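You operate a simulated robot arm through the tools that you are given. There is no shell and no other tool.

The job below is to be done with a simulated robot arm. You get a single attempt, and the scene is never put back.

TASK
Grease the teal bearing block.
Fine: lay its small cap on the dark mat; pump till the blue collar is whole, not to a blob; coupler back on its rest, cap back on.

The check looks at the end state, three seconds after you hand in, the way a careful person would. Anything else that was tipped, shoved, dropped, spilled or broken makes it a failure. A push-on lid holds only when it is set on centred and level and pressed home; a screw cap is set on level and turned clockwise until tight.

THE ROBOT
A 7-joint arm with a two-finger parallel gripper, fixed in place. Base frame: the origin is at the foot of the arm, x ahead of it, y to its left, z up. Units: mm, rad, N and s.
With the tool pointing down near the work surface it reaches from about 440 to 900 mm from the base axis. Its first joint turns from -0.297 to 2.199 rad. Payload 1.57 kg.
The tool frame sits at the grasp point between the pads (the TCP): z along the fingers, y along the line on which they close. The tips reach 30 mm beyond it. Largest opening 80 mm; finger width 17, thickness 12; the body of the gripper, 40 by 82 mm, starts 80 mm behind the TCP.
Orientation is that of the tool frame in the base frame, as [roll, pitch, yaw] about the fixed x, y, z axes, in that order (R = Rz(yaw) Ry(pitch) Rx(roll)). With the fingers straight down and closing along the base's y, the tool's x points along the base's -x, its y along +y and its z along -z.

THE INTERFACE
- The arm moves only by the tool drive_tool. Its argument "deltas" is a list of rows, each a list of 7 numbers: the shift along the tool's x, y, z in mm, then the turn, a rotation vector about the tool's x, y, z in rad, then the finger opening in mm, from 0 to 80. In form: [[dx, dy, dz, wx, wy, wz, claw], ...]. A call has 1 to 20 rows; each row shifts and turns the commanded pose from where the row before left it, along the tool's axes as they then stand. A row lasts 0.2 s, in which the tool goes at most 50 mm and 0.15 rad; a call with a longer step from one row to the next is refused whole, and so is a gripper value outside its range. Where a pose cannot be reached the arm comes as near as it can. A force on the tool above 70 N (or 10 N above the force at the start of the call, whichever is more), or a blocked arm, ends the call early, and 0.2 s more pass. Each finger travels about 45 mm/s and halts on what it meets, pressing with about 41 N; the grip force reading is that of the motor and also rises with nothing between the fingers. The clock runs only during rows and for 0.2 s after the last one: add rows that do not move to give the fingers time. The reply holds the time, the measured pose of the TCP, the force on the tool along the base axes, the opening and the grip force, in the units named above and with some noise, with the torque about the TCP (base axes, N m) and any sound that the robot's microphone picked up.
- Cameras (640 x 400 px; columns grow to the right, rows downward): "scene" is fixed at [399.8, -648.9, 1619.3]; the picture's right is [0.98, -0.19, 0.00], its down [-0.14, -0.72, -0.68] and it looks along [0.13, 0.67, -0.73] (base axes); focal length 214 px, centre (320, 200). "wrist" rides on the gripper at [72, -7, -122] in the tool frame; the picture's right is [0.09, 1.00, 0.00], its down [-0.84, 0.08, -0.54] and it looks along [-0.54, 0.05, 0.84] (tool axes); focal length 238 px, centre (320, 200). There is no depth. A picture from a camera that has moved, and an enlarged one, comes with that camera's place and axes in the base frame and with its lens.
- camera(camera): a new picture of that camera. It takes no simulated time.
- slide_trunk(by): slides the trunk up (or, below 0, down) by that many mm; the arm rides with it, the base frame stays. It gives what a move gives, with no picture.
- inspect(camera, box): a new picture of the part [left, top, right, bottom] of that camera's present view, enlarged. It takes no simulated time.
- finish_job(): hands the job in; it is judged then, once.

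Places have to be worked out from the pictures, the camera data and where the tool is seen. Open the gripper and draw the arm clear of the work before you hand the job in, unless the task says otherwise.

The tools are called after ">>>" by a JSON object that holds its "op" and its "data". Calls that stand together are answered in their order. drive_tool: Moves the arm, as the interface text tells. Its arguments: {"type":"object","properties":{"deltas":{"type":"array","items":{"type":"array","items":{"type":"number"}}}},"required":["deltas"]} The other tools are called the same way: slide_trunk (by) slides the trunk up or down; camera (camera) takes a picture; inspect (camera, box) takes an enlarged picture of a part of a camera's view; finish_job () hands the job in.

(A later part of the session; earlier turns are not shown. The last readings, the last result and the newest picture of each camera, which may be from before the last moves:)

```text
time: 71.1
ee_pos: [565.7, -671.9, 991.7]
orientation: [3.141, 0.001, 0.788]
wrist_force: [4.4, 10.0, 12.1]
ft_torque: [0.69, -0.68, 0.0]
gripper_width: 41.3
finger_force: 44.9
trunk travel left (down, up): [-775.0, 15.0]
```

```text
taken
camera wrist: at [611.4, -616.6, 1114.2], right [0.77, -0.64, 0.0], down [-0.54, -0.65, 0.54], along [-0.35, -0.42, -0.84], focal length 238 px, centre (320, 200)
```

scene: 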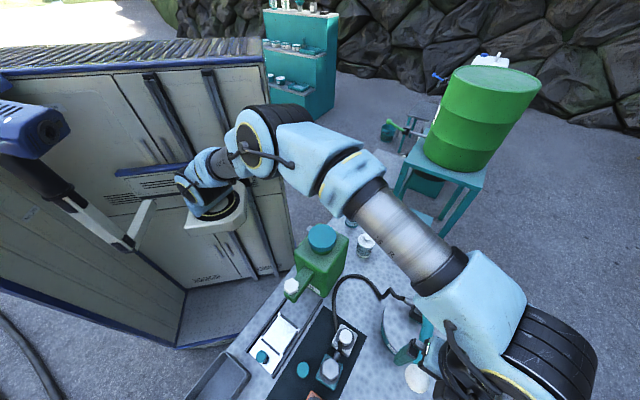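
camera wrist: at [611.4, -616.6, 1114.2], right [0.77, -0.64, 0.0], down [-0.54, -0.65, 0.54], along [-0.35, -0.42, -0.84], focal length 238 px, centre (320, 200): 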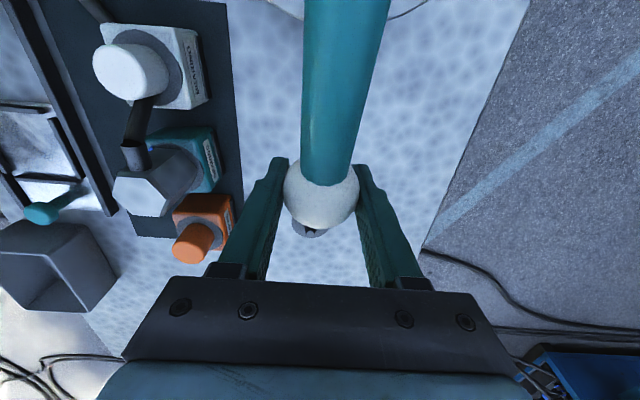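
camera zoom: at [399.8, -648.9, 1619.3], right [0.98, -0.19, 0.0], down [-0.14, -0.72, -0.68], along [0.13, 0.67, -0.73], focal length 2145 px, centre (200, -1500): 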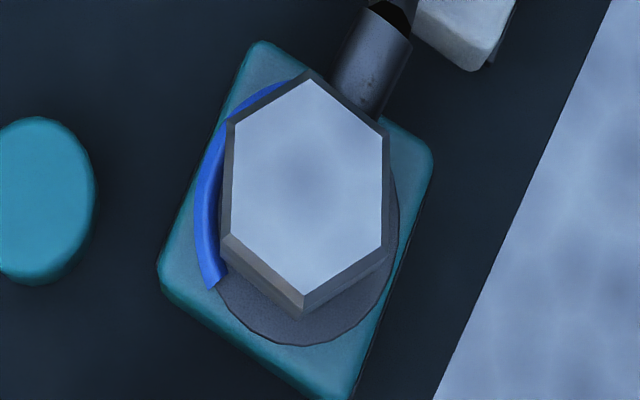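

The arc is unchanged beyond the threshold, so each stroke delivers a fixed portion. I raise the lever back to the top along the refined arc (L≈160, pivot z≈1027) and check again.

>>> {"op": "drive_tool", "data": {"deltas": [[-0.1, 0, -10, 0, 0, 0, 34], [-1.0, 0, -10, 0, 0, 0, 34], [-0.5, 0, -10, 0, 0, 0, 34], [0, 0, -10, 0, 0, 0, 34], [0.7, 0, -10, 0, 0, 0, 34], [1.3, 0, -10, 0, 0, 0, 34], [2.0, 0, -10, 0, 0, 0, 34], [2.7, 0, -10, 0, 0, 0, 34], [3.4, 0, -10, 0, 0, 0, 34], [4.1, 0, -10, 0, 0, 0, 34], [2.5, 0, -5, 0, 0, 0, 34], [0, 0, 0, 0, 0, 0, 34]]}}

>>> {"op": "inspect", "data": {"camera": "scene", "box": [300, 350, 364, 390]}}

>>> {"op": "inspect", "data": {"camera": "wrist", "box": [150, 90, 260, 180]}}

```text
time: 73.7
ee_pos: [576.0, -663.2, 1096.6]
orientation: [3.141, 0.0, 0.785]
wrist_force: [-7.0, 5.7, -3.8]
ft_torque: [-0.14, -0.11, 0.07]
gripper_width: 42.2
finger_force: 4.8
trunk travel left (down, up): [-775.0, 15.0]
```

```text
10.00 times, centred on (332, 370) of scene
camera zoom: at [399.8, -648.9, 1619.3], right [0.98, -0.19, 0.0], down [-0.14, -0.72, -0.68], along [0.13, 0.67, -0.73], focal length 2145 px, centre (200, -1500)
```

zoom: 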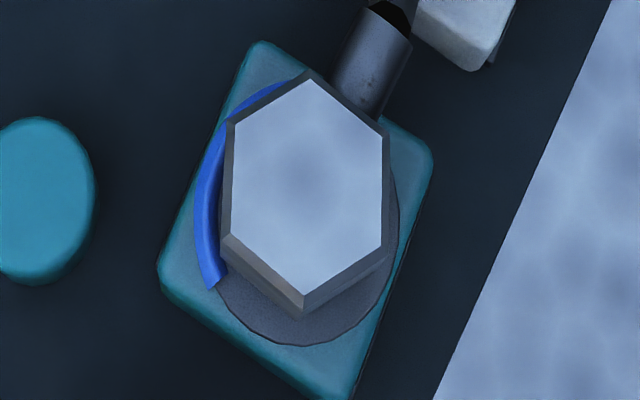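

```text
4.44 times, centred on (205, 135) of wrist
camera zoom: at [621.7, -606.9, 1218.6], right [0.77, -0.64, 0.0], down [-0.54, -0.65, 0.54], along [-0.35, -0.42, -0.84], focal length 1059 px, centre (831, 489)
```

zoom: 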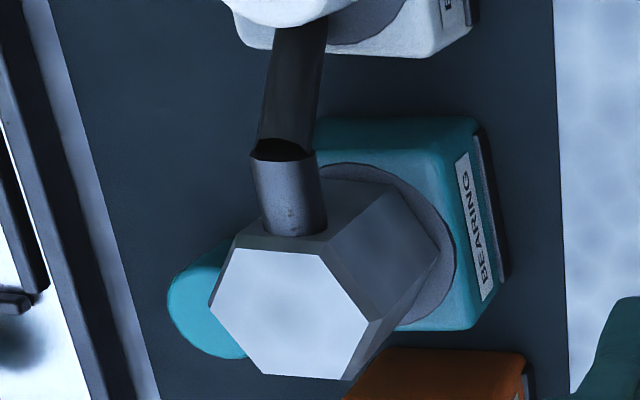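

Only the left part of the collar so far, and the grip force reading has dropped to 5 N. I check how the ball sits between the fingers.

>>> {"op": "camera", "data": {"camera": "wrist"}}

>>> {"op": "drive_tool", "data": {"deltas": [[0, -0.5, 0, 0, 0, 0, 34], [0, 0, 0, 0, 0, 0, 34], [0, 0, 0, 0, 0, 0, 34]]}}

```text
taken
camera wrist: at [621.7, -606.9, 1218.6], right [0.77, -0.64, 0.0], down [-0.54, -0.65, 0.54], along [-0.35, -0.42, -0.84], focal length 238 px, centre (320, 200)
```

wrist: 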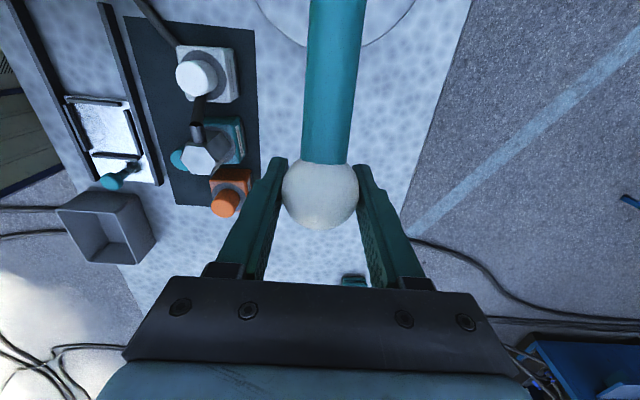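

```text
time: 74.5
ee_pos: [575.8, -662.2, 1097.0]
orientation: [3.138, 0.0, 0.784]
wrist_force: [-2.0, 2.5, -3.8]
ft_torque: [-0.04, -0.09, 0.01]
gripper_width: 41.4
finger_force: 36.0
trunk travel left (down, up): [-775.0, 15.0]
```

The ball is held well. I bring the lever fully up and then make the second down-stroke along the arc to just past where the first delivered.

>>> {"op": "drive_tool", "data": {"deltas": [[3.2, 0, -6, 0, 0, 0, 34], [0, 0, 0, 0, 0, 0, 34], [-5.1, 0, 10, 0, 0, 0, 34], [-4.2, 0, 10, 0, 0, 0, 34], [-3.4, 0, 10, 0, 0, 0, 34], [-2.8, 0, 10, 0, 0, 0, 34], [-2.0, 0, 10, 0, 0, 0, 34], [-1.4, 0, 10, 0, 0, 0, 34], [-0.8, 0, 10, 0, 0, 0, 34], [0, 0, 10, 0, 0, 0, 34], [0.5, 0, 10, 0, 0, 0, 34], [0.9, 0, 8, 0, 0, 0, 34], [0, 0, 0, 0, 0, 0, 34]]}}

>>> {"op": "inspect", "data": {"camera": "scene", "box": [300, 350, 364, 390]}}

>>> {"op": "inspect", "data": {"camera": "wrist", "box": [90, 100, 250, 220]}}

```text
time: 77.3
ee_pos: [563.0, -674.9, 1005.7]
orientation: [3.14, 0.004, 0.783]
wrist_force: [-3.2, -17.5, 9.9]
ft_torque: [0.86, -0.94, -0.09]
gripper_width: 41.1
finger_force: 45.2
trunk travel left (down, up): [-775.0, 15.0]
```

```text
10.00 times, centred on (332, 370) of scene
camera zoom: at [399.8, -648.9, 1619.3], right [0.98, -0.19, 0.0], down [-0.14, -0.72, -0.68], along [0.13, 0.67, -0.73], focal length 2145 px, centre (200, -1500)
```

zoom: 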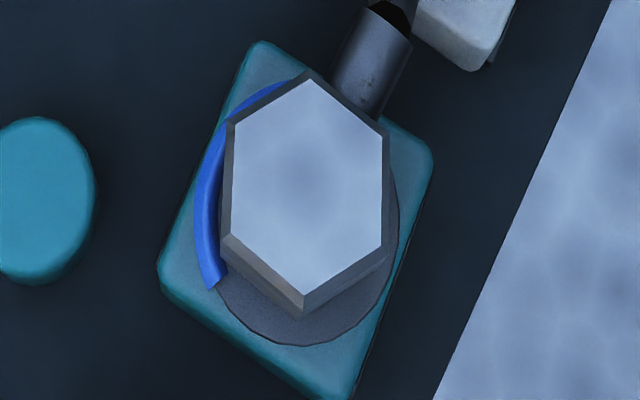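

```text
3.33 times, centred on (170, 160) of wrist
camera zoom: at [609.7, -618.1, 1126.8], right [0.77, -0.64, 0.0], down [-0.54, -0.64, 0.54], along [-0.35, -0.42, -0.84], focal length 794 px, centre (820, 333)
```

zoom: 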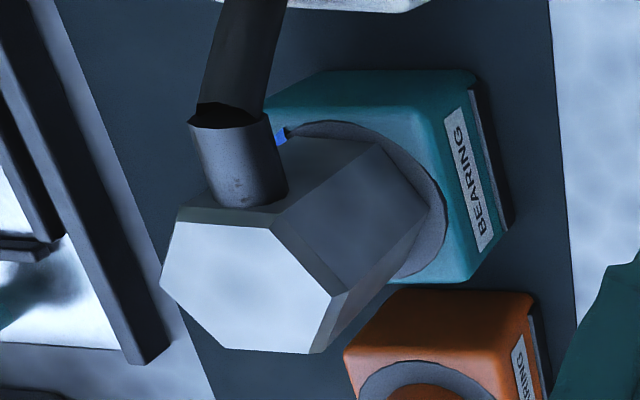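

The scene view shows no new arc at z≈1006; stroke one delivered by z≈1000. I go on down another ~8 mm.

>>> {"op": "drive_tool", "data": {"deltas": [[-1.0, 0, 4, 0, 0, 0, 34], [0, 0, 4, 0, 0, 0, 34], [0, 0, 0, 0, 0, 0, 34]]}}

>>> {"op": "inspect", "data": {"camera": "scene", "box": [300, 350, 364, 390]}}

>>> {"op": "inspect", "data": {"camera": "wrist", "box": [90, 100, 250, 220]}}

```text
time: 78.1
ee_pos: [564.0, -674.3, 998.0]
orientation: [3.141, 0.0, 0.786]
wrist_force: [0.9, -9.5, 10.4]
ft_torque: [0.94, -0.75, -0.04]
gripper_width: 41.2
finger_force: 45.4
trunk travel left (down, up): [-775.0, 15.0]
```

```text
10.00 times, centred on (332, 370) of scene
camera zoom: at [399.8, -648.9, 1619.3], right [0.98, -0.19, 0.0], down [-0.14, -0.72, -0.68], along [0.13, 0.67, -0.73], focal length 2145 px, centre (200, -1500)
```

zoom: 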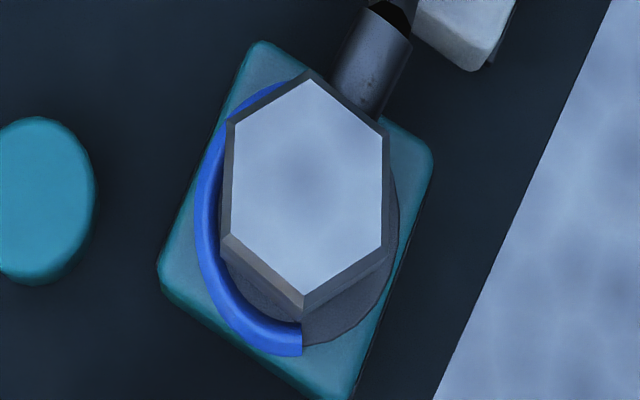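

```text
3.33 times, centred on (170, 160) of wrist
camera zoom: at [610.3, -617.6, 1119.1], right [0.77, -0.64, 0.0], down [-0.54, -0.65, 0.54], along [-0.35, -0.42, -0.84], focal length 794 px, centre (820, 333)
```

zoom: 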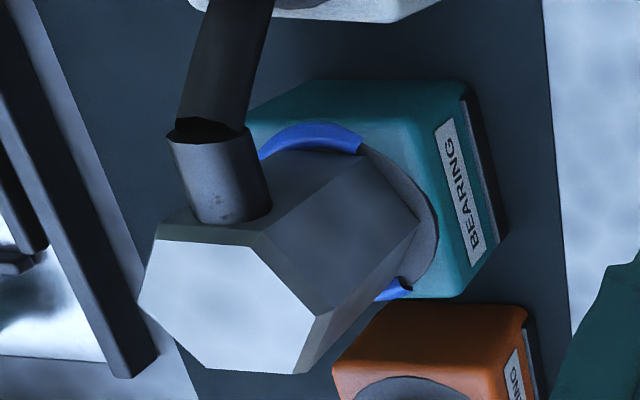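

Stroke two delivered: the collar now spans about 240°, growing from both ends by ~120° per stroke, so exactly one more stroke should close it. I raise the lever to the top again.

>>> {"op": "drive_tool", "data": {"deltas": [[-0.4, 0, -10, 0, 0, 0, 34], [-0.2, 0, -10, 0, 0, 0, 34], [0, 0, -10, 0, 0, 0, 34], [0.2, 0, -10, 0, 0, 0, 34], [1.0, 0, -10, 0, 0, 0, 34], [1.6, 0, -10, 0, 0, 0, 34], [2.4, 0, -10, 0, 0, 0, 34], [3.1, 0, -10, 0, 0, 0, 34], [3.7, 0, -10, 0, 0, 0, 34], [4.5, 0, -10, 0, 0, 0, 34], [3.2, 0, -6, 0, 0, 0, 34], [0, 0, 0, 0, 0, 0, 34], [0, 0, 0, 0, 0, 0, 34]]}}

>>> {"op": "inspect", "data": {"camera": "scene", "box": [300, 350, 364, 390]}}

>>> {"op": "camera", "data": {"camera": "wrist"}}

```text
time: 80.9
ee_pos: [576.6, -659.8, 1102.3]
orientation: [3.141, 0.001, 0.785]
wrist_force: [0.5, -1.8, -8.1]
ft_torque: [0.08, -0.05, -0.03]
gripper_width: 41.4
finger_force: 33.5
trunk travel left (down, up): [-775.0, 15.0]
```

```text
10.00 times, centred on (332, 370) of scene
camera zoom: at [399.8, -648.9, 1619.3], right [0.98, -0.19, 0.0], down [-0.14, -0.72, -0.68], along [0.13, 0.67, -0.73], focal length 2145 px, centre (200, -1500)
```

zoom: 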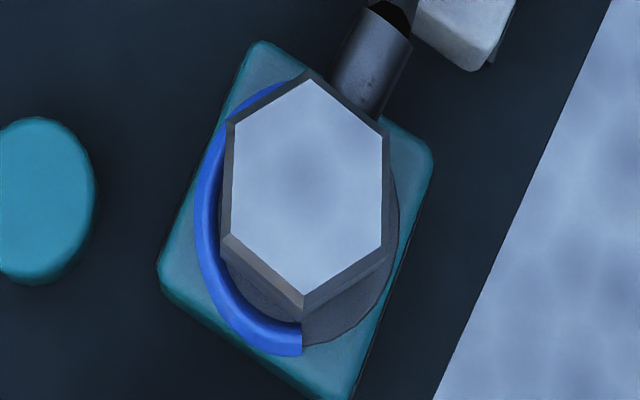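

```text
taken
camera wrist: at [623.5, -604.7, 1223.7], right [0.77, -0.64, 0.0], down [-0.54, -0.65, 0.54], along [-0.35, -0.42, -0.84], focal length 238 px, centre (320, 200)
```

wrist: 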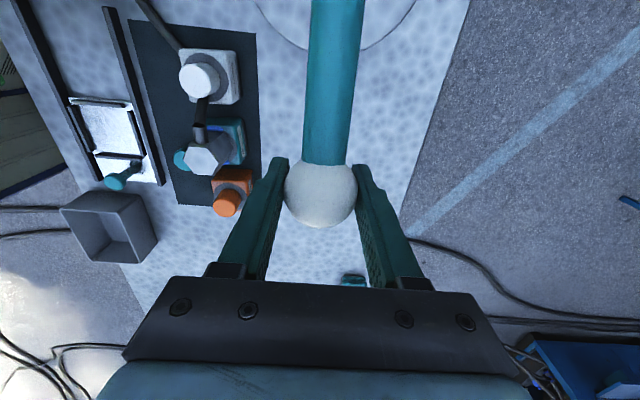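

The upstroke changed nothing at the collar. Now the third down-stroke, same path, ending just short of the delivery point.

>>> {"op": "drive_tool", "data": {"deltas": [[-5.1, 0, 10, 0, 0, 0, 34], [-4.2, 0, 10, 0, 0, 0, 34], [-3.4, 0, 10, 0, 0, 0, 34], [-2.8, 0, 10, 0, 0, 0, 34], [-2.0, 0, 10, 0, 0, 0, 34], [-1.4, 0, 10, 0, 0, 0, 34], [-0.9, 0, 10, 0, 0, 0, 34], [-0.1, 0, 10, 0, 0, 0, 34], [0.1, 0, 10, 0, 0, 0, 34], [0.2, 0, 8, 0, 0, 0, 34], [0, 0, 0, 0, 0, 0, 34]]}}

>>> {"op": "drive_tool", "data": {"deltas": [[0.1, 0, 4, 0, 0, 0, 34], [0.1, 0, 4, 0, 0, 0, 34], [0, 0, 0, 0, 0, 0, 34]]}}

>>> {"op": "inspect", "data": {"camera": "scene", "box": [300, 350, 364, 390]}}

>>> {"op": "inspect", "data": {"camera": "wrist", "box": [90, 100, 250, 220]}}

```text
time: 83.3
ee_pos: [563.6, -673.8, 1004.4]
orientation: [3.141, -0.001, 0.786]
wrist_force: [3.4, -0.5, 9.9]
ft_torque: [0.67, -0.68, -0.03]
gripper_width: 41.2
finger_force: 45.2
trunk travel left (down, up): [-775.0, 15.0]
```

```text
time: 84.1
ee_pos: [565.3, -672.2, 996.8]
orientation: [3.14, 0.001, 0.785]
wrist_force: [2.1, -0.4, 11.0]
ft_torque: [0.76, -0.88, 0.01]
gripper_width: 41.1
finger_force: 44.9
trunk travel left (down, up): [-775.0, 15.0]
```

```text
10.00 times, centred on (332, 370) of scene
camera zoom: at [399.8, -648.9, 1619.3], right [0.98, -0.19, 0.0], down [-0.14, -0.72, -0.68], along [0.13, 0.67, -0.73], focal length 2145 px, centre (200, -1500)
```

zoom: 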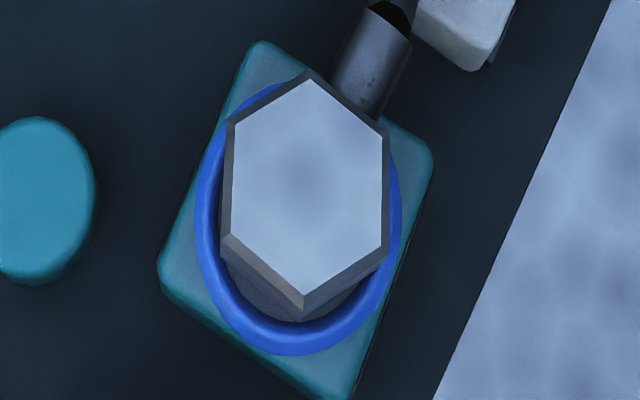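

```text
3.33 times, centred on (170, 160) of wrist
camera zoom: at [610.1, -617.7, 1118.9], right [0.77, -0.64, 0.0], down [-0.54, -0.65, 0.54], along [-0.35, -0.42, -0.84], focal length 794 px, centre (820, 333)
```

zoom: 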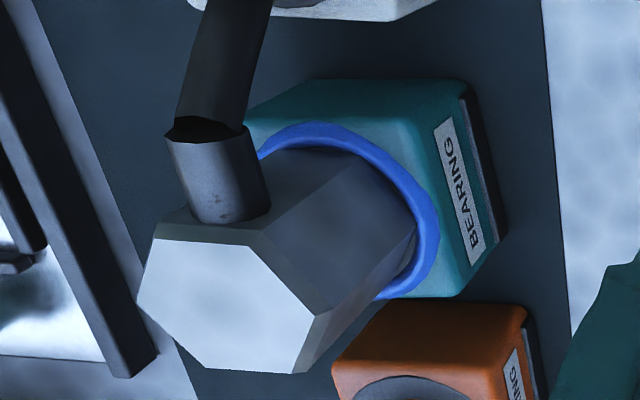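

The blue collar is whole all the way round, with no blob. I raise the lever back to its original top position.

>>> {"op": "drive_tool", "data": {"deltas": [[-0.3, 0, -10, 0, 0, 0, 34], [-0.2, 0, -10, 0, 0, 0, 34], [0, 0, -10, 0, 0, 0, 34], [0.2, 0, -10, 0, 0, 0, 34], [1.0, 0, -10, 0, 0, 0, 34], [1.6, 0, -10, 0, 0, 0, 34], [2.4, 0, -10, 0, 0, 0, 34], [3.1, 0, -10, 0, 0, 0, 34], [3.7, 0, -10, 0, 0, 0, 34], [4.5, 0, -10, 0, 0, 0, 34], [3.0, 0, -6, 0, 0, 0, 34], [0, 0, 0, 0, 0, 0, 34], [0, 0, 0, 0, 0, 0, 34]]}}

>>> {"op": "camera", "data": {"camera": "wrist"}}

```text
time: 86.9
ee_pos: [577.4, -660.9, 1100.5]
orientation: [-3.137, -0.001, 0.782]
wrist_force: [-5.4, -23.8, -26.6]
ft_torque: [0.1, 0.12, -0.16]
gripper_width: 41.5
finger_force: 45.2
trunk travel left (down, up): [-775.0, 15.0]
```

```text
taken
camera wrist: at [621.9, -606.7, 1221.5], right [0.77, -0.64, 0.0], down [-0.54, -0.65, 0.54], along [-0.35, -0.42, -0.84], focal length 238 px, centre (320, 200)
```

wrist: 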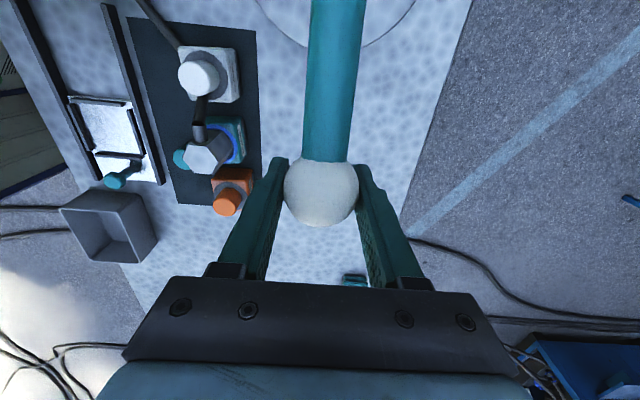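

The lever is against its upper stop (27 N pull). I relax by 2 mm each way, then open the fingers and rise off the ball.

>>> {"op": "drive_tool", "data": {"deltas": [[-1.8, 0, 2.2, 0, 0, 0, 34], [0, 0, 0, 0, 0, 0, 34]]}}

>>> {"op": "drive_tool", "data": {"deltas": [[0, 0, 0, 0, 0, 0, 48], [0, 0, 0, 0, 0, 0, 60], [0, 0, 0, 0, 0, 0, 76], [0, 0, 0, 0, 0, 0, 80], [0, 0, 0, 0, 0, 0, 80]]}}

>>> {"op": "camera", "data": {"camera": "wrist"}}

```text
time: 87.5
ee_pos: [576.4, -662.0, 1100.0]
orientation: [-3.14, -0.002, 0.787]
wrist_force: [-6.0, -18.4, -16.8]
ft_torque: [0.25, 0.24, -0.02]
gripper_width: 41.1
finger_force: 45.2
trunk travel left (down, up): [-775.0, 15.0]
```

```text
time: 88.7
ee_pos: [576.5, -661.2, 1100.1]
orientation: [-3.141, 0.0, 0.785]
wrist_force: [-0.3, -0.3, -0.3]
ft_torque: [0.0, 0.0, -0.01]
gripper_width: 80.0
finger_force: 0.1
trunk travel left (down, up): [-775.0, 15.0]
```

```text
taken
camera wrist: at [621.6, -605.1, 1222.0], right [0.77, -0.64, 0.0], down [-0.54, -0.65, 0.54], along [-0.35, -0.42, -0.84], focal length 238 px, centre (320, 200)
```

wrist: 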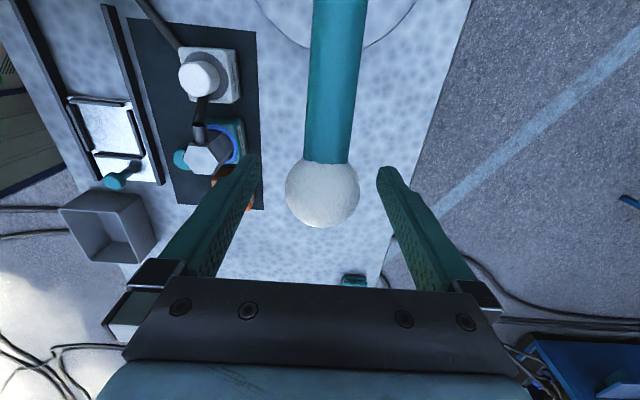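

The lever stays up by itself. I rise, go back over the coupler with the earlier gripping yaw, and lower the trunk by 150 again.

>>> {"op": "drive_tool", "data": {"deltas": [[0, 0, -35, 0, 0, 0, 80], [0, 0, -35, 0, 0, 0, 80], [0, 0, -36, 0, 0, 0, 80], [-15, -35, 0, 0, 0, 0, 80], [-15, -35, 0, 0, 0, 0, 80], [-15, -35, 0, 0, 0, 0, 80], [-14.5, -35.3, 0, 0, 0, 0, 80], [0, 0, 0, 0, 0, -0.131, 80], [0, 0, 0, 0, 0, -0.131, 80], [0, 0, 0, 0, 0, -0.131, 80], [0, 0, 0, 0, 0, -0.132, 80], [0, 0, 0, 0, 0, 0, 80]]}}

>>> {"op": "slide_trunk", "data": {"by": -150}}

>>> {"op": "camera", "data": {"camera": "wrist"}}

>>> {"op": "inspect", "data": {"camera": "wrist", "box": [270, 70, 398, 150]}}

```text
time: 91.3
ee_pos: [434.5, -604.1, 1206.0]
orientation: [-3.141, -0.001, 1.312]
wrist_force: [0.9, -0.7, -0.6]
ft_torque: [0.02, -0.01, -0.02]
gripper_width: 79.9
finger_force: 0.1
trunk travel left (down, up): [-775.0, 15.0]
```

```text
time: 93.0
ee_pos: [434.9, -604.3, 1056.7]
orientation: [-3.142, 0.001, 1.31]
wrist_force: [-0.2, 0.9, -0.2]
ft_torque: [-0.03, 0.01, 0.01]
gripper_width: 80.1
finger_force: 0.1
trunk travel left (down, up): [-625.0, 165.0]
```

```text
taken
camera wrist: at [446.9, -532.4, 1178.2], right [0.99, -0.17, 0.0], down [-0.14, -0.83, 0.54], along [-0.09, -0.54, -0.84], focal length 238 px, centre (320, 200)
```

wrist: 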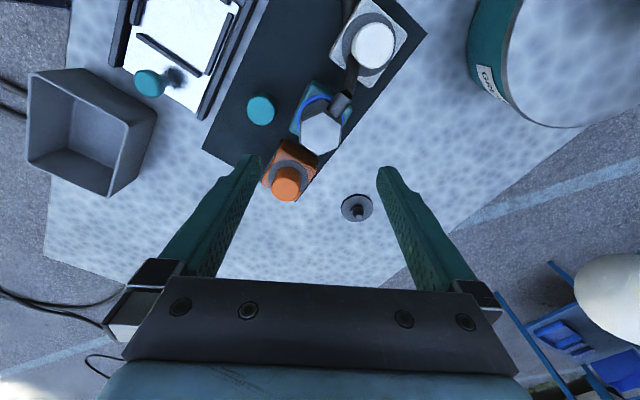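

```text
5.00 times, centred on (334, 110) of wrist
camera zoom: at [446.9, -532.4, 1178.2], right [0.99, -0.17, 0.0], down [-0.14, -0.83, 0.54], along [-0.09, -0.54, -0.84], focal length 1192 px, centre (250, 650)
```

zoom: 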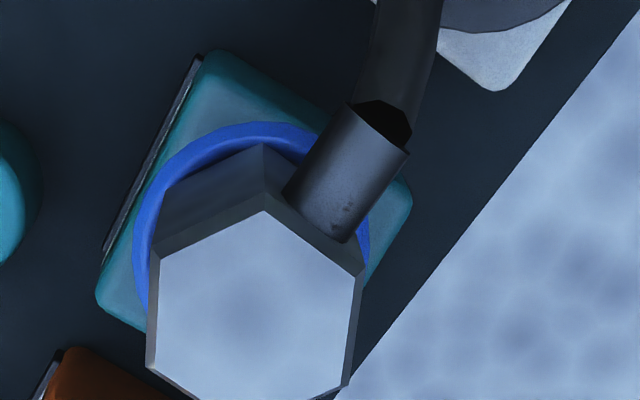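

The collar is whole and the coupler is centred under the tool to within 0.5 mm. I descend to the earlier gripping height, with tips well above the grease.

>>> {"op": "drive_tool", "data": {"deltas": [[0.8, 0, 30, 0, 0, 0, 80], [0, 0, 30, 0, 0, 0, 80], [0, 0, 25, 0, 0, 0, 80], [0, 0, 15, 0, 0, 0, 80], [0, 0, 7, 0, 0, 0, 80], [0, 0, 0, 0, 0, 0, 80]]}}

>>> {"op": "inspect", "data": {"camera": "wrist", "box": [220, 100, 420, 225]}}

```text
time: 94.4
ee_pos: [435.4, -602.2, 949.2]
orientation: [-3.14, 0.001, 1.311]
wrist_force: [-0.8, 0.9, -0.4]
ft_torque: [-0.02, 0.03, 0.0]
gripper_width: 79.8
finger_force: 0.1
trunk travel left (down, up): [-625.0, 165.0]
```

```text
3.20 times, centred on (320, 162) of wrist
camera zoom: at [447.3, -531.2, 1070.2], right [0.99, -0.17, 0.0], down [-0.14, -0.83, 0.54], along [-0.09, -0.53, -0.84], focal length 763 px, centre (320, 320)
```

zoom: 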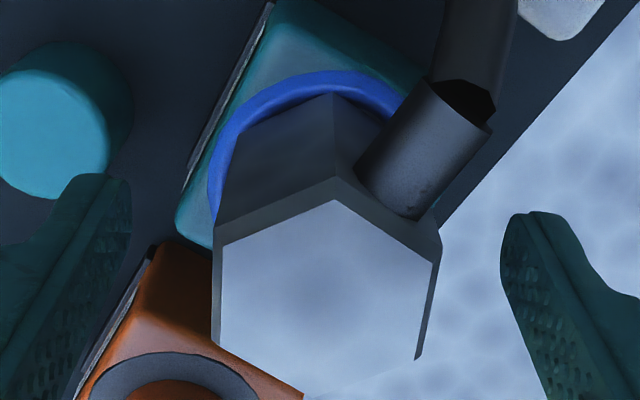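

The coupler sits ~2 mm further out than in my first grip, so I shift 2 mm outward, then close.

>>> {"op": "drive_tool", "data": {"deltas": [[-2, 0.4, 0, 0, 0, 0, 80], [0, 0, 0, 0, 0, 0, 62], [0, 0, 0, 0, 0, 0, 48], [0, 0, 0, 0, 0, 0, 38], [0, 0, 0, 0, 0, 0, 30], [0, 0, 0, 0, 0, 0, 30], [0, 0, 0, 0, 0, 0, 30]]}}

>>> {"op": "inspect", "data": {"camera": "wrist", "box": [220, 100, 420, 225]}}

```text
time: 96.0
ee_pos: [434.4, -604.8, 949.2]
orientation: [-3.14, -0.002, 1.309]
wrist_force: [-0.7, -0.4, -0.9]
ft_torque: [0.02, 0.03, 0.0]
gripper_width: 40.5
finger_force: 41.7
trunk travel left (down, up): [-625.0, 165.0]
```

```text
3.20 times, centred on (320, 162) of wrist
camera zoom: at [447.3, -533.3, 1070.7], right [0.99, -0.17, 0.0], down [-0.14, -0.83, 0.54], along [-0.09, -0.54, -0.84], focal length 763 px, centre (320, 320)
```

zoom: 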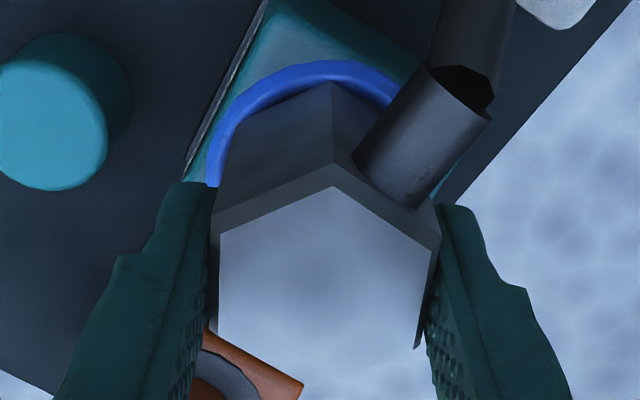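

The grip now looks identical to the first one at the rest. I lift straight up in small steps first.

>>> {"op": "drive_tool", "data": {"deltas": [[0, 0, -2, 0, 0, 0, 30], [0, 0, -3, 0, 0, 0, 30], [0, 0, 0, 0, 0, 0, 30]]}}

>>> {"op": "drive_tool", "data": {"deltas": [[0, 0, -5, 0, 0, 0, 30], [0, 0, -5, 0, 0, 0, 30], [0, 0, -10, 0, 0, 0, 30], [0, 0, -20, 0, 0, 0, 30], [0, 0, -20, 0, 0, 0, 30], [0, 0, 0, 0, 0, 0, 30]]}}

>>> {"op": "camera", "data": {"camera": "wrist"}}

>>> {"op": "inspect", "data": {"camera": "wrist", "box": [240, 70, 400, 200]}}

```text
time: 96.8
ee_pos: [437.0, -603.2, 954.3]
orientation: [-3.14, 0.001, 1.312]
wrist_force: [0.5, 0.3, -2.5]
ft_torque: [0.0, -0.01, 0.0]
gripper_width: 40.4
finger_force: 40.7
trunk travel left (down, up): [-625.0, 165.0]
```

```text
time: 98.2
ee_pos: [436.4, -605.7, 1015.0]
orientation: [-3.141, 0.0, 1.313]
wrist_force: [0.1, 1.7, -0.3]
ft_torque: [0.0, -0.02, 0.02]
gripper_width: 40.3
finger_force: 41.6
trunk travel left (down, up): [-625.0, 165.0]
```

```text
taken
camera wrist: at [448.3, -534.3, 1136.2], right [0.99, -0.17, 0.0], down [-0.14, -0.83, 0.54], along [-0.09, -0.53, -0.84], focal length 238 px, centre (320, 200)
```

wrist: 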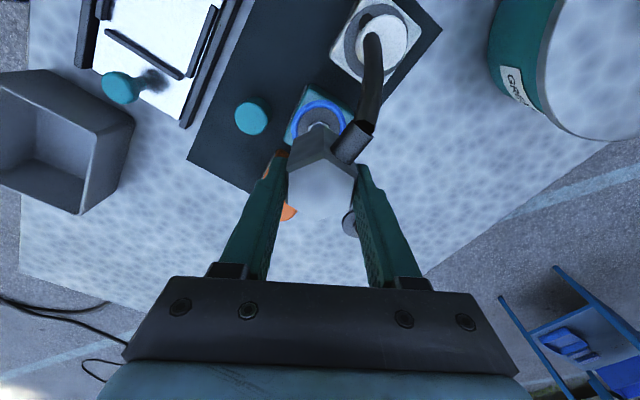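

```text
3.08 times, centred on (320, 135) of wrist
camera zoom: at [448.3, -534.3, 1136.2], right [0.99, -0.17, 0.0], down [-0.14, -0.83, 0.54], along [-0.09, -0.53, -0.84], focal length 733 px, centre (320, 400)
```

zoom: 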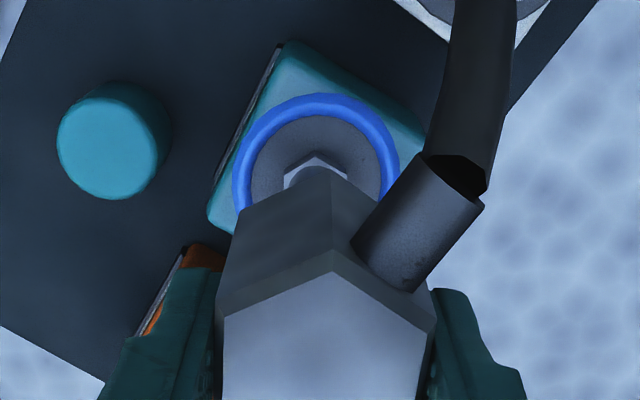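

A clean lift: the full blue collar ring and the nipple are intact. I carry the coupler back over its rest and compare with the picture I had just after lifting it from there.

>>> {"op": "drive_tool", "data": {"deltas": [[-29.9, 15.2, 1, 0, 0, 0, 30], [-29.9, 15.2, 1, 0, 0, 0, 30], [-29.9, 15.2, 1, 0, 0, 0, 30], [-29.9, 15.2, 1, 0, 0, 0, 30], [-29.8, 15.3, 1, 0, 0, 0, 30], [0, 0, 0, 0, 0, 0, 30], [0, 0, 0, 0, 0, 0, 30]]}}

>>> {"op": "inspect", "data": {"camera": "wrist", "box": [240, 70, 400, 200]}}

>>> {"op": "inspect", "data": {"camera": "scene", "box": [240, 300, 400, 400]}}

```text
time: 99.8
ee_pos: [469.9, -768.0, 1010.3]
orientation: [-3.142, -0.001, 1.311]
wrist_force: [-0.1, -0.6, -1.5]
ft_torque: [0.04, 0.04, -0.02]
gripper_width: 40.0
finger_force: 41.1
trunk travel left (down, up): [-625.0, 165.0]
```

```text
3.08 times, centred on (320, 135) of wrist
camera zoom: at [481.5, -698.4, 1131.6], right [0.99, -0.17, 0.0], down [-0.14, -0.83, 0.54], along [-0.09, -0.53, -0.84], focal length 733 px, centre (320, 400)
```

zoom: 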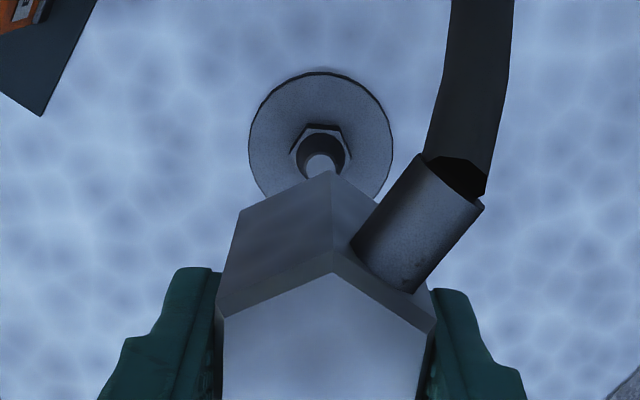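

```text
4.00 times, centred on (320, 350) of scene
camera zoom: at [399.8, -648.9, 1619.3], right [0.98, -0.19, 0.0], down [-0.14, -0.72, -0.68], along [0.13, 0.67, -0.73], focal length 858 px, centre (320, -400)
```

zoom: 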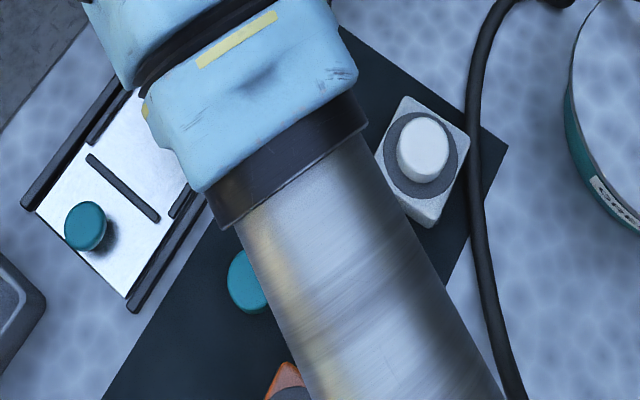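

Compared with the reference, the rest disc shows about 2 mm too far toward +x and +y of the tool. I shift by (+2,+1.9) and descend part way.

>>> {"op": "drive_tool", "data": {"deltas": [[2, 1.9, 0, 0, 0, 0, 30], [0, 0, 15, 0, 0, 0, 30], [0, 0, 15, 0, 0, 0, 30], [0, 0, 10, 0, 0, 0, 30], [0, 0, 0, 0, 0, 0, 30], [0, 0, 0, 0, 0, 0, 30]]}}

>>> {"op": "inspect", "data": {"camera": "wrist", "box": [240, 70, 400, 200]}}

```text
time: 101.2
ee_pos: [473.0, -767.5, 969.8]
orientation: [-3.142, 0.0, 1.308]
wrist_force: [-0.3, 0.5, -1.9]
ft_torque: [-0.03, 0.01, 0.03]
gripper_width: 40.6
finger_force: 40.9
trunk travel left (down, up): [-625.0, 165.0]
```

```text
3.08 times, centred on (320, 135) of wrist
camera zoom: at [484.3, -696.5, 1091.1], right [0.99, -0.17, 0.0], down [-0.14, -0.83, 0.54], along [-0.09, -0.53, -0.84], focal length 733 px, centre (320, 400)
```

zoom: 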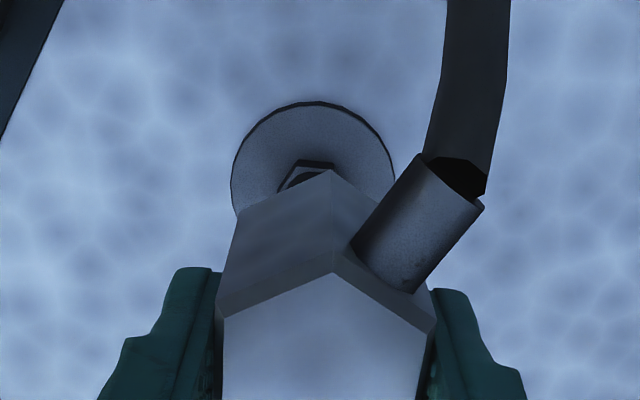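

Heights agree with both reference pictures to within about 1 mm; I nudge by (-0.8,-1.0) and continue down to about 30 mm above the seat.

>>> {"op": "drive_tool", "data": {"deltas": [[-0.8, -1.0, 0, 0, 0, 0, 30], [0, 0, 15, 0, 0, 0, 30], [0, 0, 15, 0, 0, 0, 30], [0, 0, 5, 0, 0, 0, 30], [0, 0, 0, 0, 0, 0, 30], [0, 0, 0, 0, 0, 0, 30]]}}

>>> {"op": "inspect", "data": {"camera": "wrist", "box": [280, 80, 376, 140]}}

```text
time: 102.6
ee_pos: [470.0, -767.4, 934.2]
orientation: [-3.141, 0.0, 1.31]
wrist_force: [-0.2, 0.3, -1.0]
ft_torque: [0.01, -0.01, -0.02]
gripper_width: 40.5
finger_force: 40.9
trunk travel left (down, up): [-625.0, 165.0]
```

```text
6.67 times, centred on (328, 110) of wrist
camera zoom: at [482.3, -697.0, 1056.3], right [0.99, -0.17, 0.0], down [-0.14, -0.83, 0.54], along [-0.09, -0.53, -0.84], focal length 1589 px, centre (267, 800)
```

zoom: 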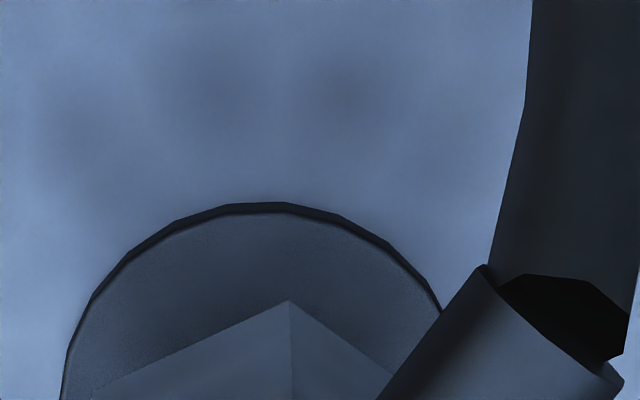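

Within about 1 mm of the seated pattern; I nudge (-0.7,+0.3) and go down in small steps, watching the force.

>>> {"op": "drive_tool", "data": {"deltas": [[-0.7, 0.3, 2, 0, 0, 0, 30], [0, 0, 2, 0, 0, 0, 30], [0, 0, 2, 0, 0, 0, 30], [0, 0, 2, 0, 0, 0, 30], [0, 0, 0, 0, 0, 0, 30]]}}

>>> {"op": "drive_tool", "data": {"deltas": [[0, 0, 1, 0, 0, 0, 30], [0, 0, 1, 0, 0, 0, 30], [0, 0, 1, 0, 0, 0, 30], [0, 0, 0, 0, 0, 0, 30]]}}

>>> {"op": "drive_tool", "data": {"deltas": [[0, 0, 1, 0, 0, 0, 30], [0, 0, 1, 0, 0, 0, 30], [0, 0, 1, 0, 0, 0, 30], [0, 0, 0, 0, 0, 0, 30]]}}

```text
time: 103.8
ee_pos: [472.1, -767.3, 926.5]
orientation: [-3.142, 0.0, 1.311]
wrist_force: [0.4, 0.2, -1.0]
ft_torque: [-0.02, -0.03, -0.03]
gripper_width: 40.6
finger_force: 41.5
trunk travel left (down, up): [-625.0, 165.0]
```

```text
time: 104.8
ee_pos: [471.9, -768.4, 924.2]
orientation: [3.141, 0.001, 1.31]
wrist_force: [1.0, 0.7, -0.9]
ft_torque: [-0.01, 0.0, -0.01]
gripper_width: 40.6
finger_force: 41.6
trunk travel left (down, up): [-625.0, 165.0]
```

```text
time: 105.8
ee_pos: [472.3, -768.4, 920.4]
orientation: [-3.142, 0.0, 1.311]
wrist_force: [0.4, 0.9, -2.6]
ft_torque: [-0.06, 0.03, 0.01]
gripper_width: 40.3
finger_force: 40.9
trunk travel left (down, up): [-625.0, 165.0]
```

No contact; continuing down in small steps.

>>> {"op": "drive_tool", "data": {"deltas": [[0, 0, 1, 0, 0, 0, 30], [0, 0, 1, 0, 0, 0, 30], [0, 0, 1, 0, 0, 0, 30], [0, 0, 0, 0, 0, 0, 30]]}}

>>> {"op": "drive_tool", "data": {"deltas": [[0, 0, 1, 0, 0, 0, 30], [0, 0, 1, 0, 0, 0, 30], [0, 0, 1, 0, 0, 0, 30], [0, 0, 0, 0, 0, 0, 30]]}}

>>> {"op": "inspect", "data": {"camera": "wrist", "box": [220, 100, 420, 225]}}

```text
time: 106.8
ee_pos: [471.5, -768.2, 916.6]
orientation: [3.14, 0.0, 1.311]
wrist_force: [-0.5, 0.3, -2.2]
ft_torque: [-0.03, -0.04, 0.04]
gripper_width: 40.4
finger_force: 40.9
trunk travel left (down, up): [-625.0, 165.0]
```

```text
time: 107.8
ee_pos: [471.6, -768.5, 914.6]
orientation: [-3.141, -0.002, 1.31]
wrist_force: [-0.3, 0.7, -1.6]
ft_torque: [0.0, -0.02, 0.0]
gripper_width: 40.4
finger_force: 41.1
trunk travel left (down, up): [-625.0, 165.0]
```

```text
3.20 times, centred on (320, 162) of wrist
camera zoom: at [483.3, -697.7, 1036.3], right [0.99, -0.17, 0.0], down [-0.14, -0.83, 0.54], along [-0.09, -0.53, -0.84], focal length 763 px, centre (320, 320)
```

zoom: 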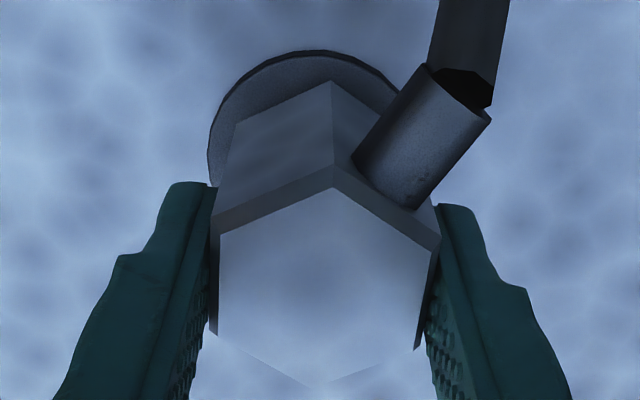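

It matches the picture I took right after first lifting it 8 mm. I continue to contact, expected near z≈906.

>>> {"op": "drive_tool", "data": {"deltas": [[0, 0, 1, 0, 0, 0, 30], [0, 0, 1, 0, 0, 0, 30], [0, 0, 1, 0, 0, 0, 30], [0, 0, 1, 0, 0, 0, 30], [0, 0, 0, 0, 0, 0, 30]]}}

>>> {"op": "drive_tool", "data": {"deltas": [[0, 0, 1, 0, 0, 0, 30], [0, 0, 1, 0, 0, 0, 30], [0, 0, 0, 0, 0, 0, 30]]}}

>>> {"op": "drive_tool", "data": {"deltas": [[0, 0, 1, 0, 0, 0, 30], [0, 0, 0, 0, 0, 0, 30]]}}

```text
time: 109.0
ee_pos: [472.4, -769.1, 909.4]
orientation: [-3.141, 0.0, 1.31]
wrist_force: [-0.5, 0.6, -1.2]
ft_torque: [-0.04, -0.01, 0.0]
gripper_width: 40.5
finger_force: 40.5
trunk travel left (down, up): [-625.0, 165.0]
```

```text
time: 109.8
ee_pos: [470.9, -769.4, 907.6]
orientation: [-3.141, 0.0, 1.31]
wrist_force: [0.0, -1.3, -1.5]
ft_torque: [-0.03, 0.0, -0.01]
gripper_width: 40.5
finger_force: 40.9
trunk travel left (down, up): [-625.0, 165.0]
```

```text
time: 110.4
ee_pos: [472.3, -769.7, 908.6]
orientation: [3.142, -0.001, 1.311]
wrist_force: [0.6, -0.5, -1.5]
ft_torque: [0.01, 0.0, 0.0]
gripper_width: 40.5
finger_force: 41.3
trunk travel left (down, up): [-625.0, 165.0]
```

Still free at ≈908; a little more.

>>> {"op": "drive_tool", "data": {"deltas": [[0, 0, 1, 0, 0, 0, 30], [0, 0, 0, 0, 0, 0, 30]]}}

>>> {"op": "drive_tool", "data": {"deltas": [[0, 0, 1, 0, 0, 0, 30], [0, 0, 0, 0, 0, 0, 30]]}}

>>> {"op": "drive_tool", "data": {"deltas": [[0, 0, 1, 0, 0, 0, 30], [0, 0, 0, 0, 0, 0, 30]]}}

```text
time: 111.0
ee_pos: [472.4, -768.5, 908.1]
orientation: [-3.141, 0.001, 1.311]
wrist_force: [-0.2, 0.6, -1.0]
ft_torque: [0.0, -0.02, -0.01]
gripper_width: 40.4
finger_force: 41.0
trunk travel left (down, up): [-625.0, 165.0]
```

```text
time: 111.6
ee_pos: [471.9, -769.9, 905.3]
orientation: [3.139, 0.002, 1.312]
wrist_force: [-0.8, -1.3, 1.4]
ft_torque: [-0.02, 0.05, 0.03]
gripper_width: 40.3
finger_force: 40.8
trunk travel left (down, up): [-625.0, 165.0]
```

```text
time: 112.2
ee_pos: [471.7, -768.5, 905.4]
orientation: [3.14, 0.002, 1.31]
wrist_force: [-4.3, 1.1, 14.4]
ft_torque: [0.29, 0.24, 0.05]
gripper_width: 40.6
finger_force: 41.0
trunk travel left (down, up): [-625.0, 165.0]
```

Contact at z≈905.5 with 14 N: the coupler is down on its rest. I ease off 1 mm and open slowly.

>>> {"op": "drive_tool", "data": {"deltas": [[0, 0, -1, 0, 0, 0, 30], [0, 0, 0, 0, 0, 0, 41], [0, 0, 0, 0, 0, 0, 46], [0, 0, 0, 0, 0, 0, 56], [0, 0, 0, 0, 0, 0, 70], [0, 0, 0, 0, 0, 0, 80], [0, 0, 0, 0, 0, 0, 80]]}}

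>>> {"op": "inspect", "data": {"camera": "wrist", "box": [220, 100, 420, 225]}}

```text
time: 113.8
ee_pos: [471.6, -769.0, 904.8]
orientation: [3.141, -0.002, 1.311]
wrist_force: [1.1, 0.7, 0.1]
ft_torque: [-0.01, 0.02, 0.02]
gripper_width: 80.0
finger_force: 0.0
trunk travel left (down, up): [-625.0, 165.0]
```

```text
3.20 times, centred on (320, 162) of wrist
camera zoom: at [483.7, -697.4, 1026.3], right [0.99, -0.17, 0.0], down [-0.14, -0.83, 0.54], along [-0.09, -0.54, -0.84], focal length 763 px, centre (320, 320)
```

zoom: 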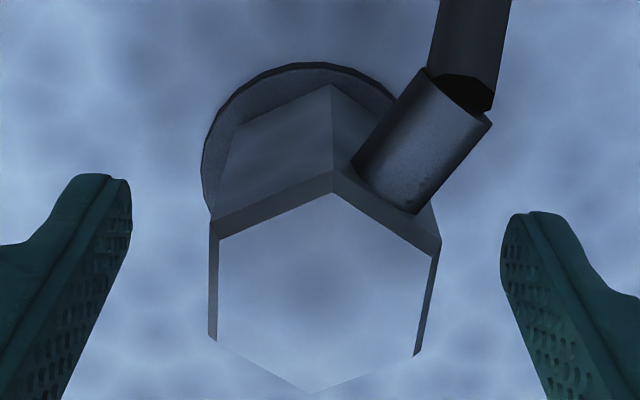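

The coupler stands in its rest by itself, upright. I rise and compare it with the original view.

>>> {"op": "drive_tool", "data": {"deltas": [[0, 0, -10, 0, 0, 0, 80], [0, 0, -25, 0, 0, 0, 80], [0, 0, -25, 0, 0, 0, 80], [0, 0, -40, 0, 0, 0, 80], [0, 0, 0, 0, 0, 0, 80]]}}

>>> {"op": "inspect", "data": {"camera": "wrist", "box": [280, 90, 376, 180]}}

>>> {"op": "camera", "data": {"camera": "wrist"}}

```text
time: 115.0
ee_pos: [471.6, -767.8, 1005.1]
orientation: [3.141, 0.0, 1.312]
wrist_force: [0.3, -0.5, 0.6]
ft_torque: [0.01, -0.05, 0.0]
gripper_width: 80.0
finger_force: 0.2
trunk travel left (down, up): [-625.0, 165.0]
```

```text
4.44 times, centred on (328, 135) of wrist
camera zoom: at [483.1, -697.6, 1127.9], right [0.99, -0.17, 0.0], down [-0.14, -0.83, 0.54], along [-0.09, -0.53, -0.84], focal length 1059 px, centre (284, 489)
```

zoom: 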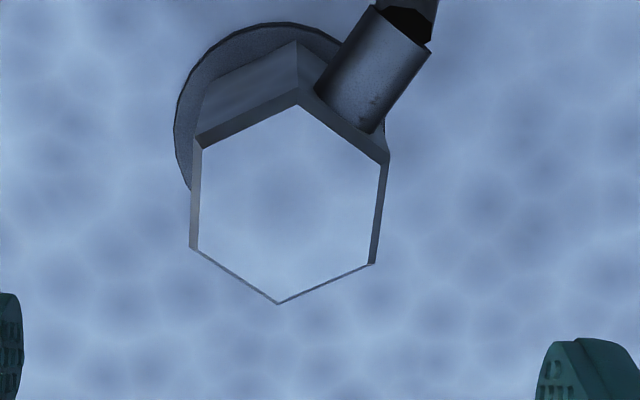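

```text
taken
camera wrist: at [483.1, -697.6, 1127.9], right [0.99, -0.17, 0.0], down [-0.14, -0.83, 0.54], along [-0.09, -0.53, -0.84], focal length 238 px, centre (320, 200)
```

wrist: 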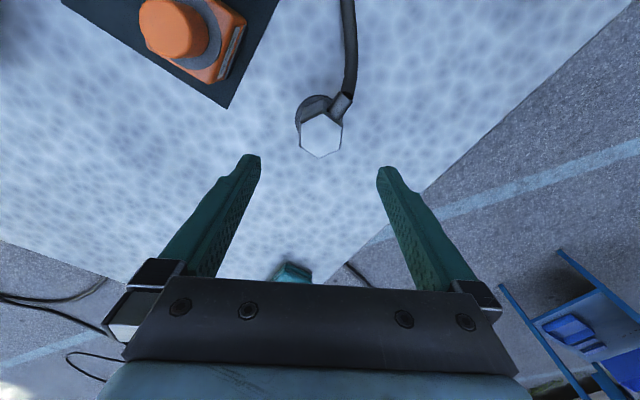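

The coupler is seated in its rest exactly as at the start. Now the cap: I move back over it with the original yaw.

>>> {"op": "drive_tool", "data": {"deltas": [[25.1, -25.2, -2, 0, 0, 0, 80], [25.1, -25.2, -1, 0, 0, 0, 80], [25.1, -25.2, -1, 0, 0, 0, 80], [25.1, -25.2, -1, 0, 0, 0, 80], [25.2, -25.1, -1, 0, 0, 0, 80], [25.2, -25.1, -1, 0, 0, 0, 80], [0, 0, 0, 0, 0, -0.1332, 80], [0, 0, 0, 0, 0, -0.1332, 80], [0, 0, 0, 0, 0, -0.1332, 80], [0, 0, 0, 0, 0, -0.1332, 80], [0, 0, 0, 0, 0, -0.1332, 80], [0, 0, 0, 0, 0, -0.1332, 70], [0, 0, 0, 0, 0, -0.1332, 60], [0, 0, 0, 0, 0, 0, 60], [0, 0, 0, 0, 0, 0, 60]]}}

>>> {"op": "camera", "data": {"camera": "wrist"}}

>>> {"op": "inspect", "data": {"camera": "wrist", "box": [240, 60, 400, 160]}}

```text
time: 118.2
ee_pos: [364.2, -583.6, 1012.3]
orientation: [3.141, 0.001, 2.244]
wrist_force: [-0.7, 0.4, 1.2]
ft_torque: [0.02, 0.02, 0.03]
gripper_width: 59.9
finger_force: 0.1
trunk travel left (down, up): [-625.0, 165.0]
```

```text
taken
camera wrist: at [313.6, -532.2, 1134.4], right [0.72, 0.69, 0.0], down [0.58, -0.61, 0.54], along [0.38, -0.39, -0.84], focal length 238 px, centre (320, 200)
```

wrist: 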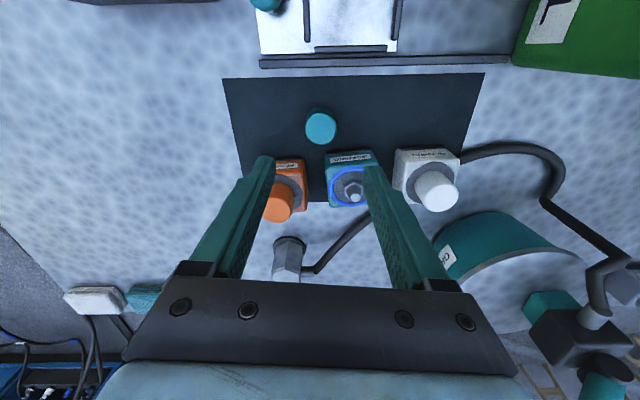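

```text
4.00 times, centred on (320, 110) of wrist
camera zoom: at [313.6, -532.2, 1134.4], right [0.72, 0.69, 0.0], down [0.58, -0.61, 0.54], along [0.38, -0.39, -0.84], focal length 953 px, centre (320, 560)
```

zoom: 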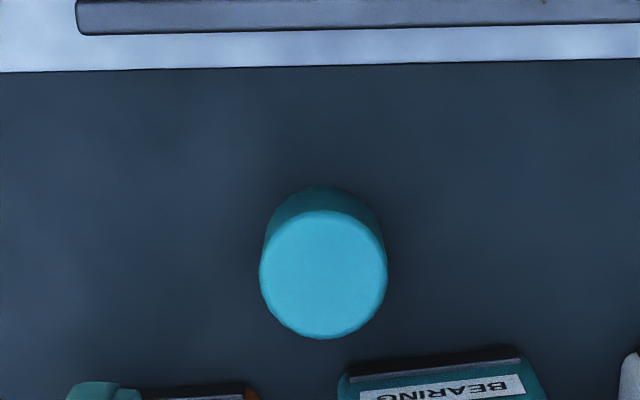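

The cap is where I left it, 1.4 mm right and 1.1 mm up in view; I correct for that, descend to the same grip height and close.

>>> {"op": "drive_tool", "data": {"deltas": [[1.1, 1.4, 30, 0, 0, 0, 60], [0, 0, 30, 0, 0, 0, 60], [0, 0, 30, 0, 0, 0, 60], [0, 0, 20, 0, 0, 0, 60], [0, 0, 10, 0, 0, 0, 60], [0, 0, 0, 0, 0, 0, 60], [0, 0, 0, 0, 0, 0, 60]]}}

>>> {"op": "inspect", "data": {"camera": "wrist", "box": [240, 110, 400, 210]}}

```text
time: 119.8
ee_pos: [365.6, -582.6, 892.7]
orientation: [3.142, 0.001, 2.242]
wrist_force: [0.1, -1.1, -0.2]
ft_torque: [-0.06, -0.01, 0.02]
gripper_width: 60.3
finger_force: 0.1
trunk travel left (down, up): [-625.0, 165.0]
```

```text
4.00 times, centred on (320, 160) of wrist
camera zoom: at [315.6, -530.0, 1014.6], right [0.72, 0.69, 0.0], down [0.58, -0.61, 0.54], along [0.38, -0.39, -0.84], focal length 953 px, centre (320, 360)
```

zoom: 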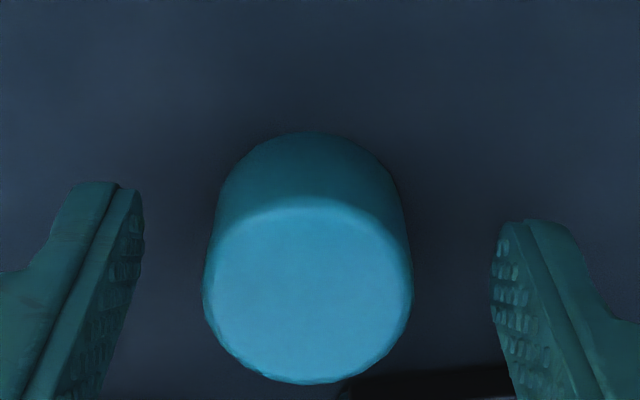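

Slight residual offset versus the in-grip reference; I correct (+1.4,-1.7) and close.

>>> {"op": "drive_tool", "data": {"deltas": [[1.4, -1.7, 0.5, 0, 0, 0, 60], [0, 0, 0, 0, 0, 0, 50], [0, 0, 0, 0, 0, 0, 40], [0, 0, 0, 0, 0, 0, 32], [0, 0, 0, 0, 0, 0, 26], [0, 0, 0, 0, 0, 0, 26], [0, 0, 0, 0, 0, 0, 26]]}}

>>> {"op": "inspect", "data": {"camera": "wrist", "box": [240, 110, 400, 210]}}

```text
time: 121.4
ee_pos: [364.5, -581.7, 892.0]
orientation: [-3.141, 0.001, 2.242]
wrist_force: [0.4, -0.9, 1.3]
ft_torque: [0.04, -0.02, 0.01]
gripper_width: 32.9
finger_force: 41.2
trunk travel left (down, up): [-625.0, 165.0]
```

```text
4.00 times, centred on (320, 160) of wrist
camera zoom: at [313.1, -529.9, 1014.0], right [0.72, 0.69, 0.0], down [0.58, -0.61, 0.54], along [0.38, -0.39, -0.84], focal length 953 px, centre (320, 360)
```

zoom: 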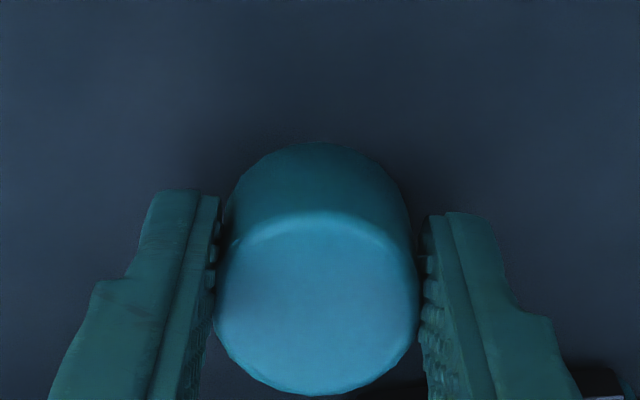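

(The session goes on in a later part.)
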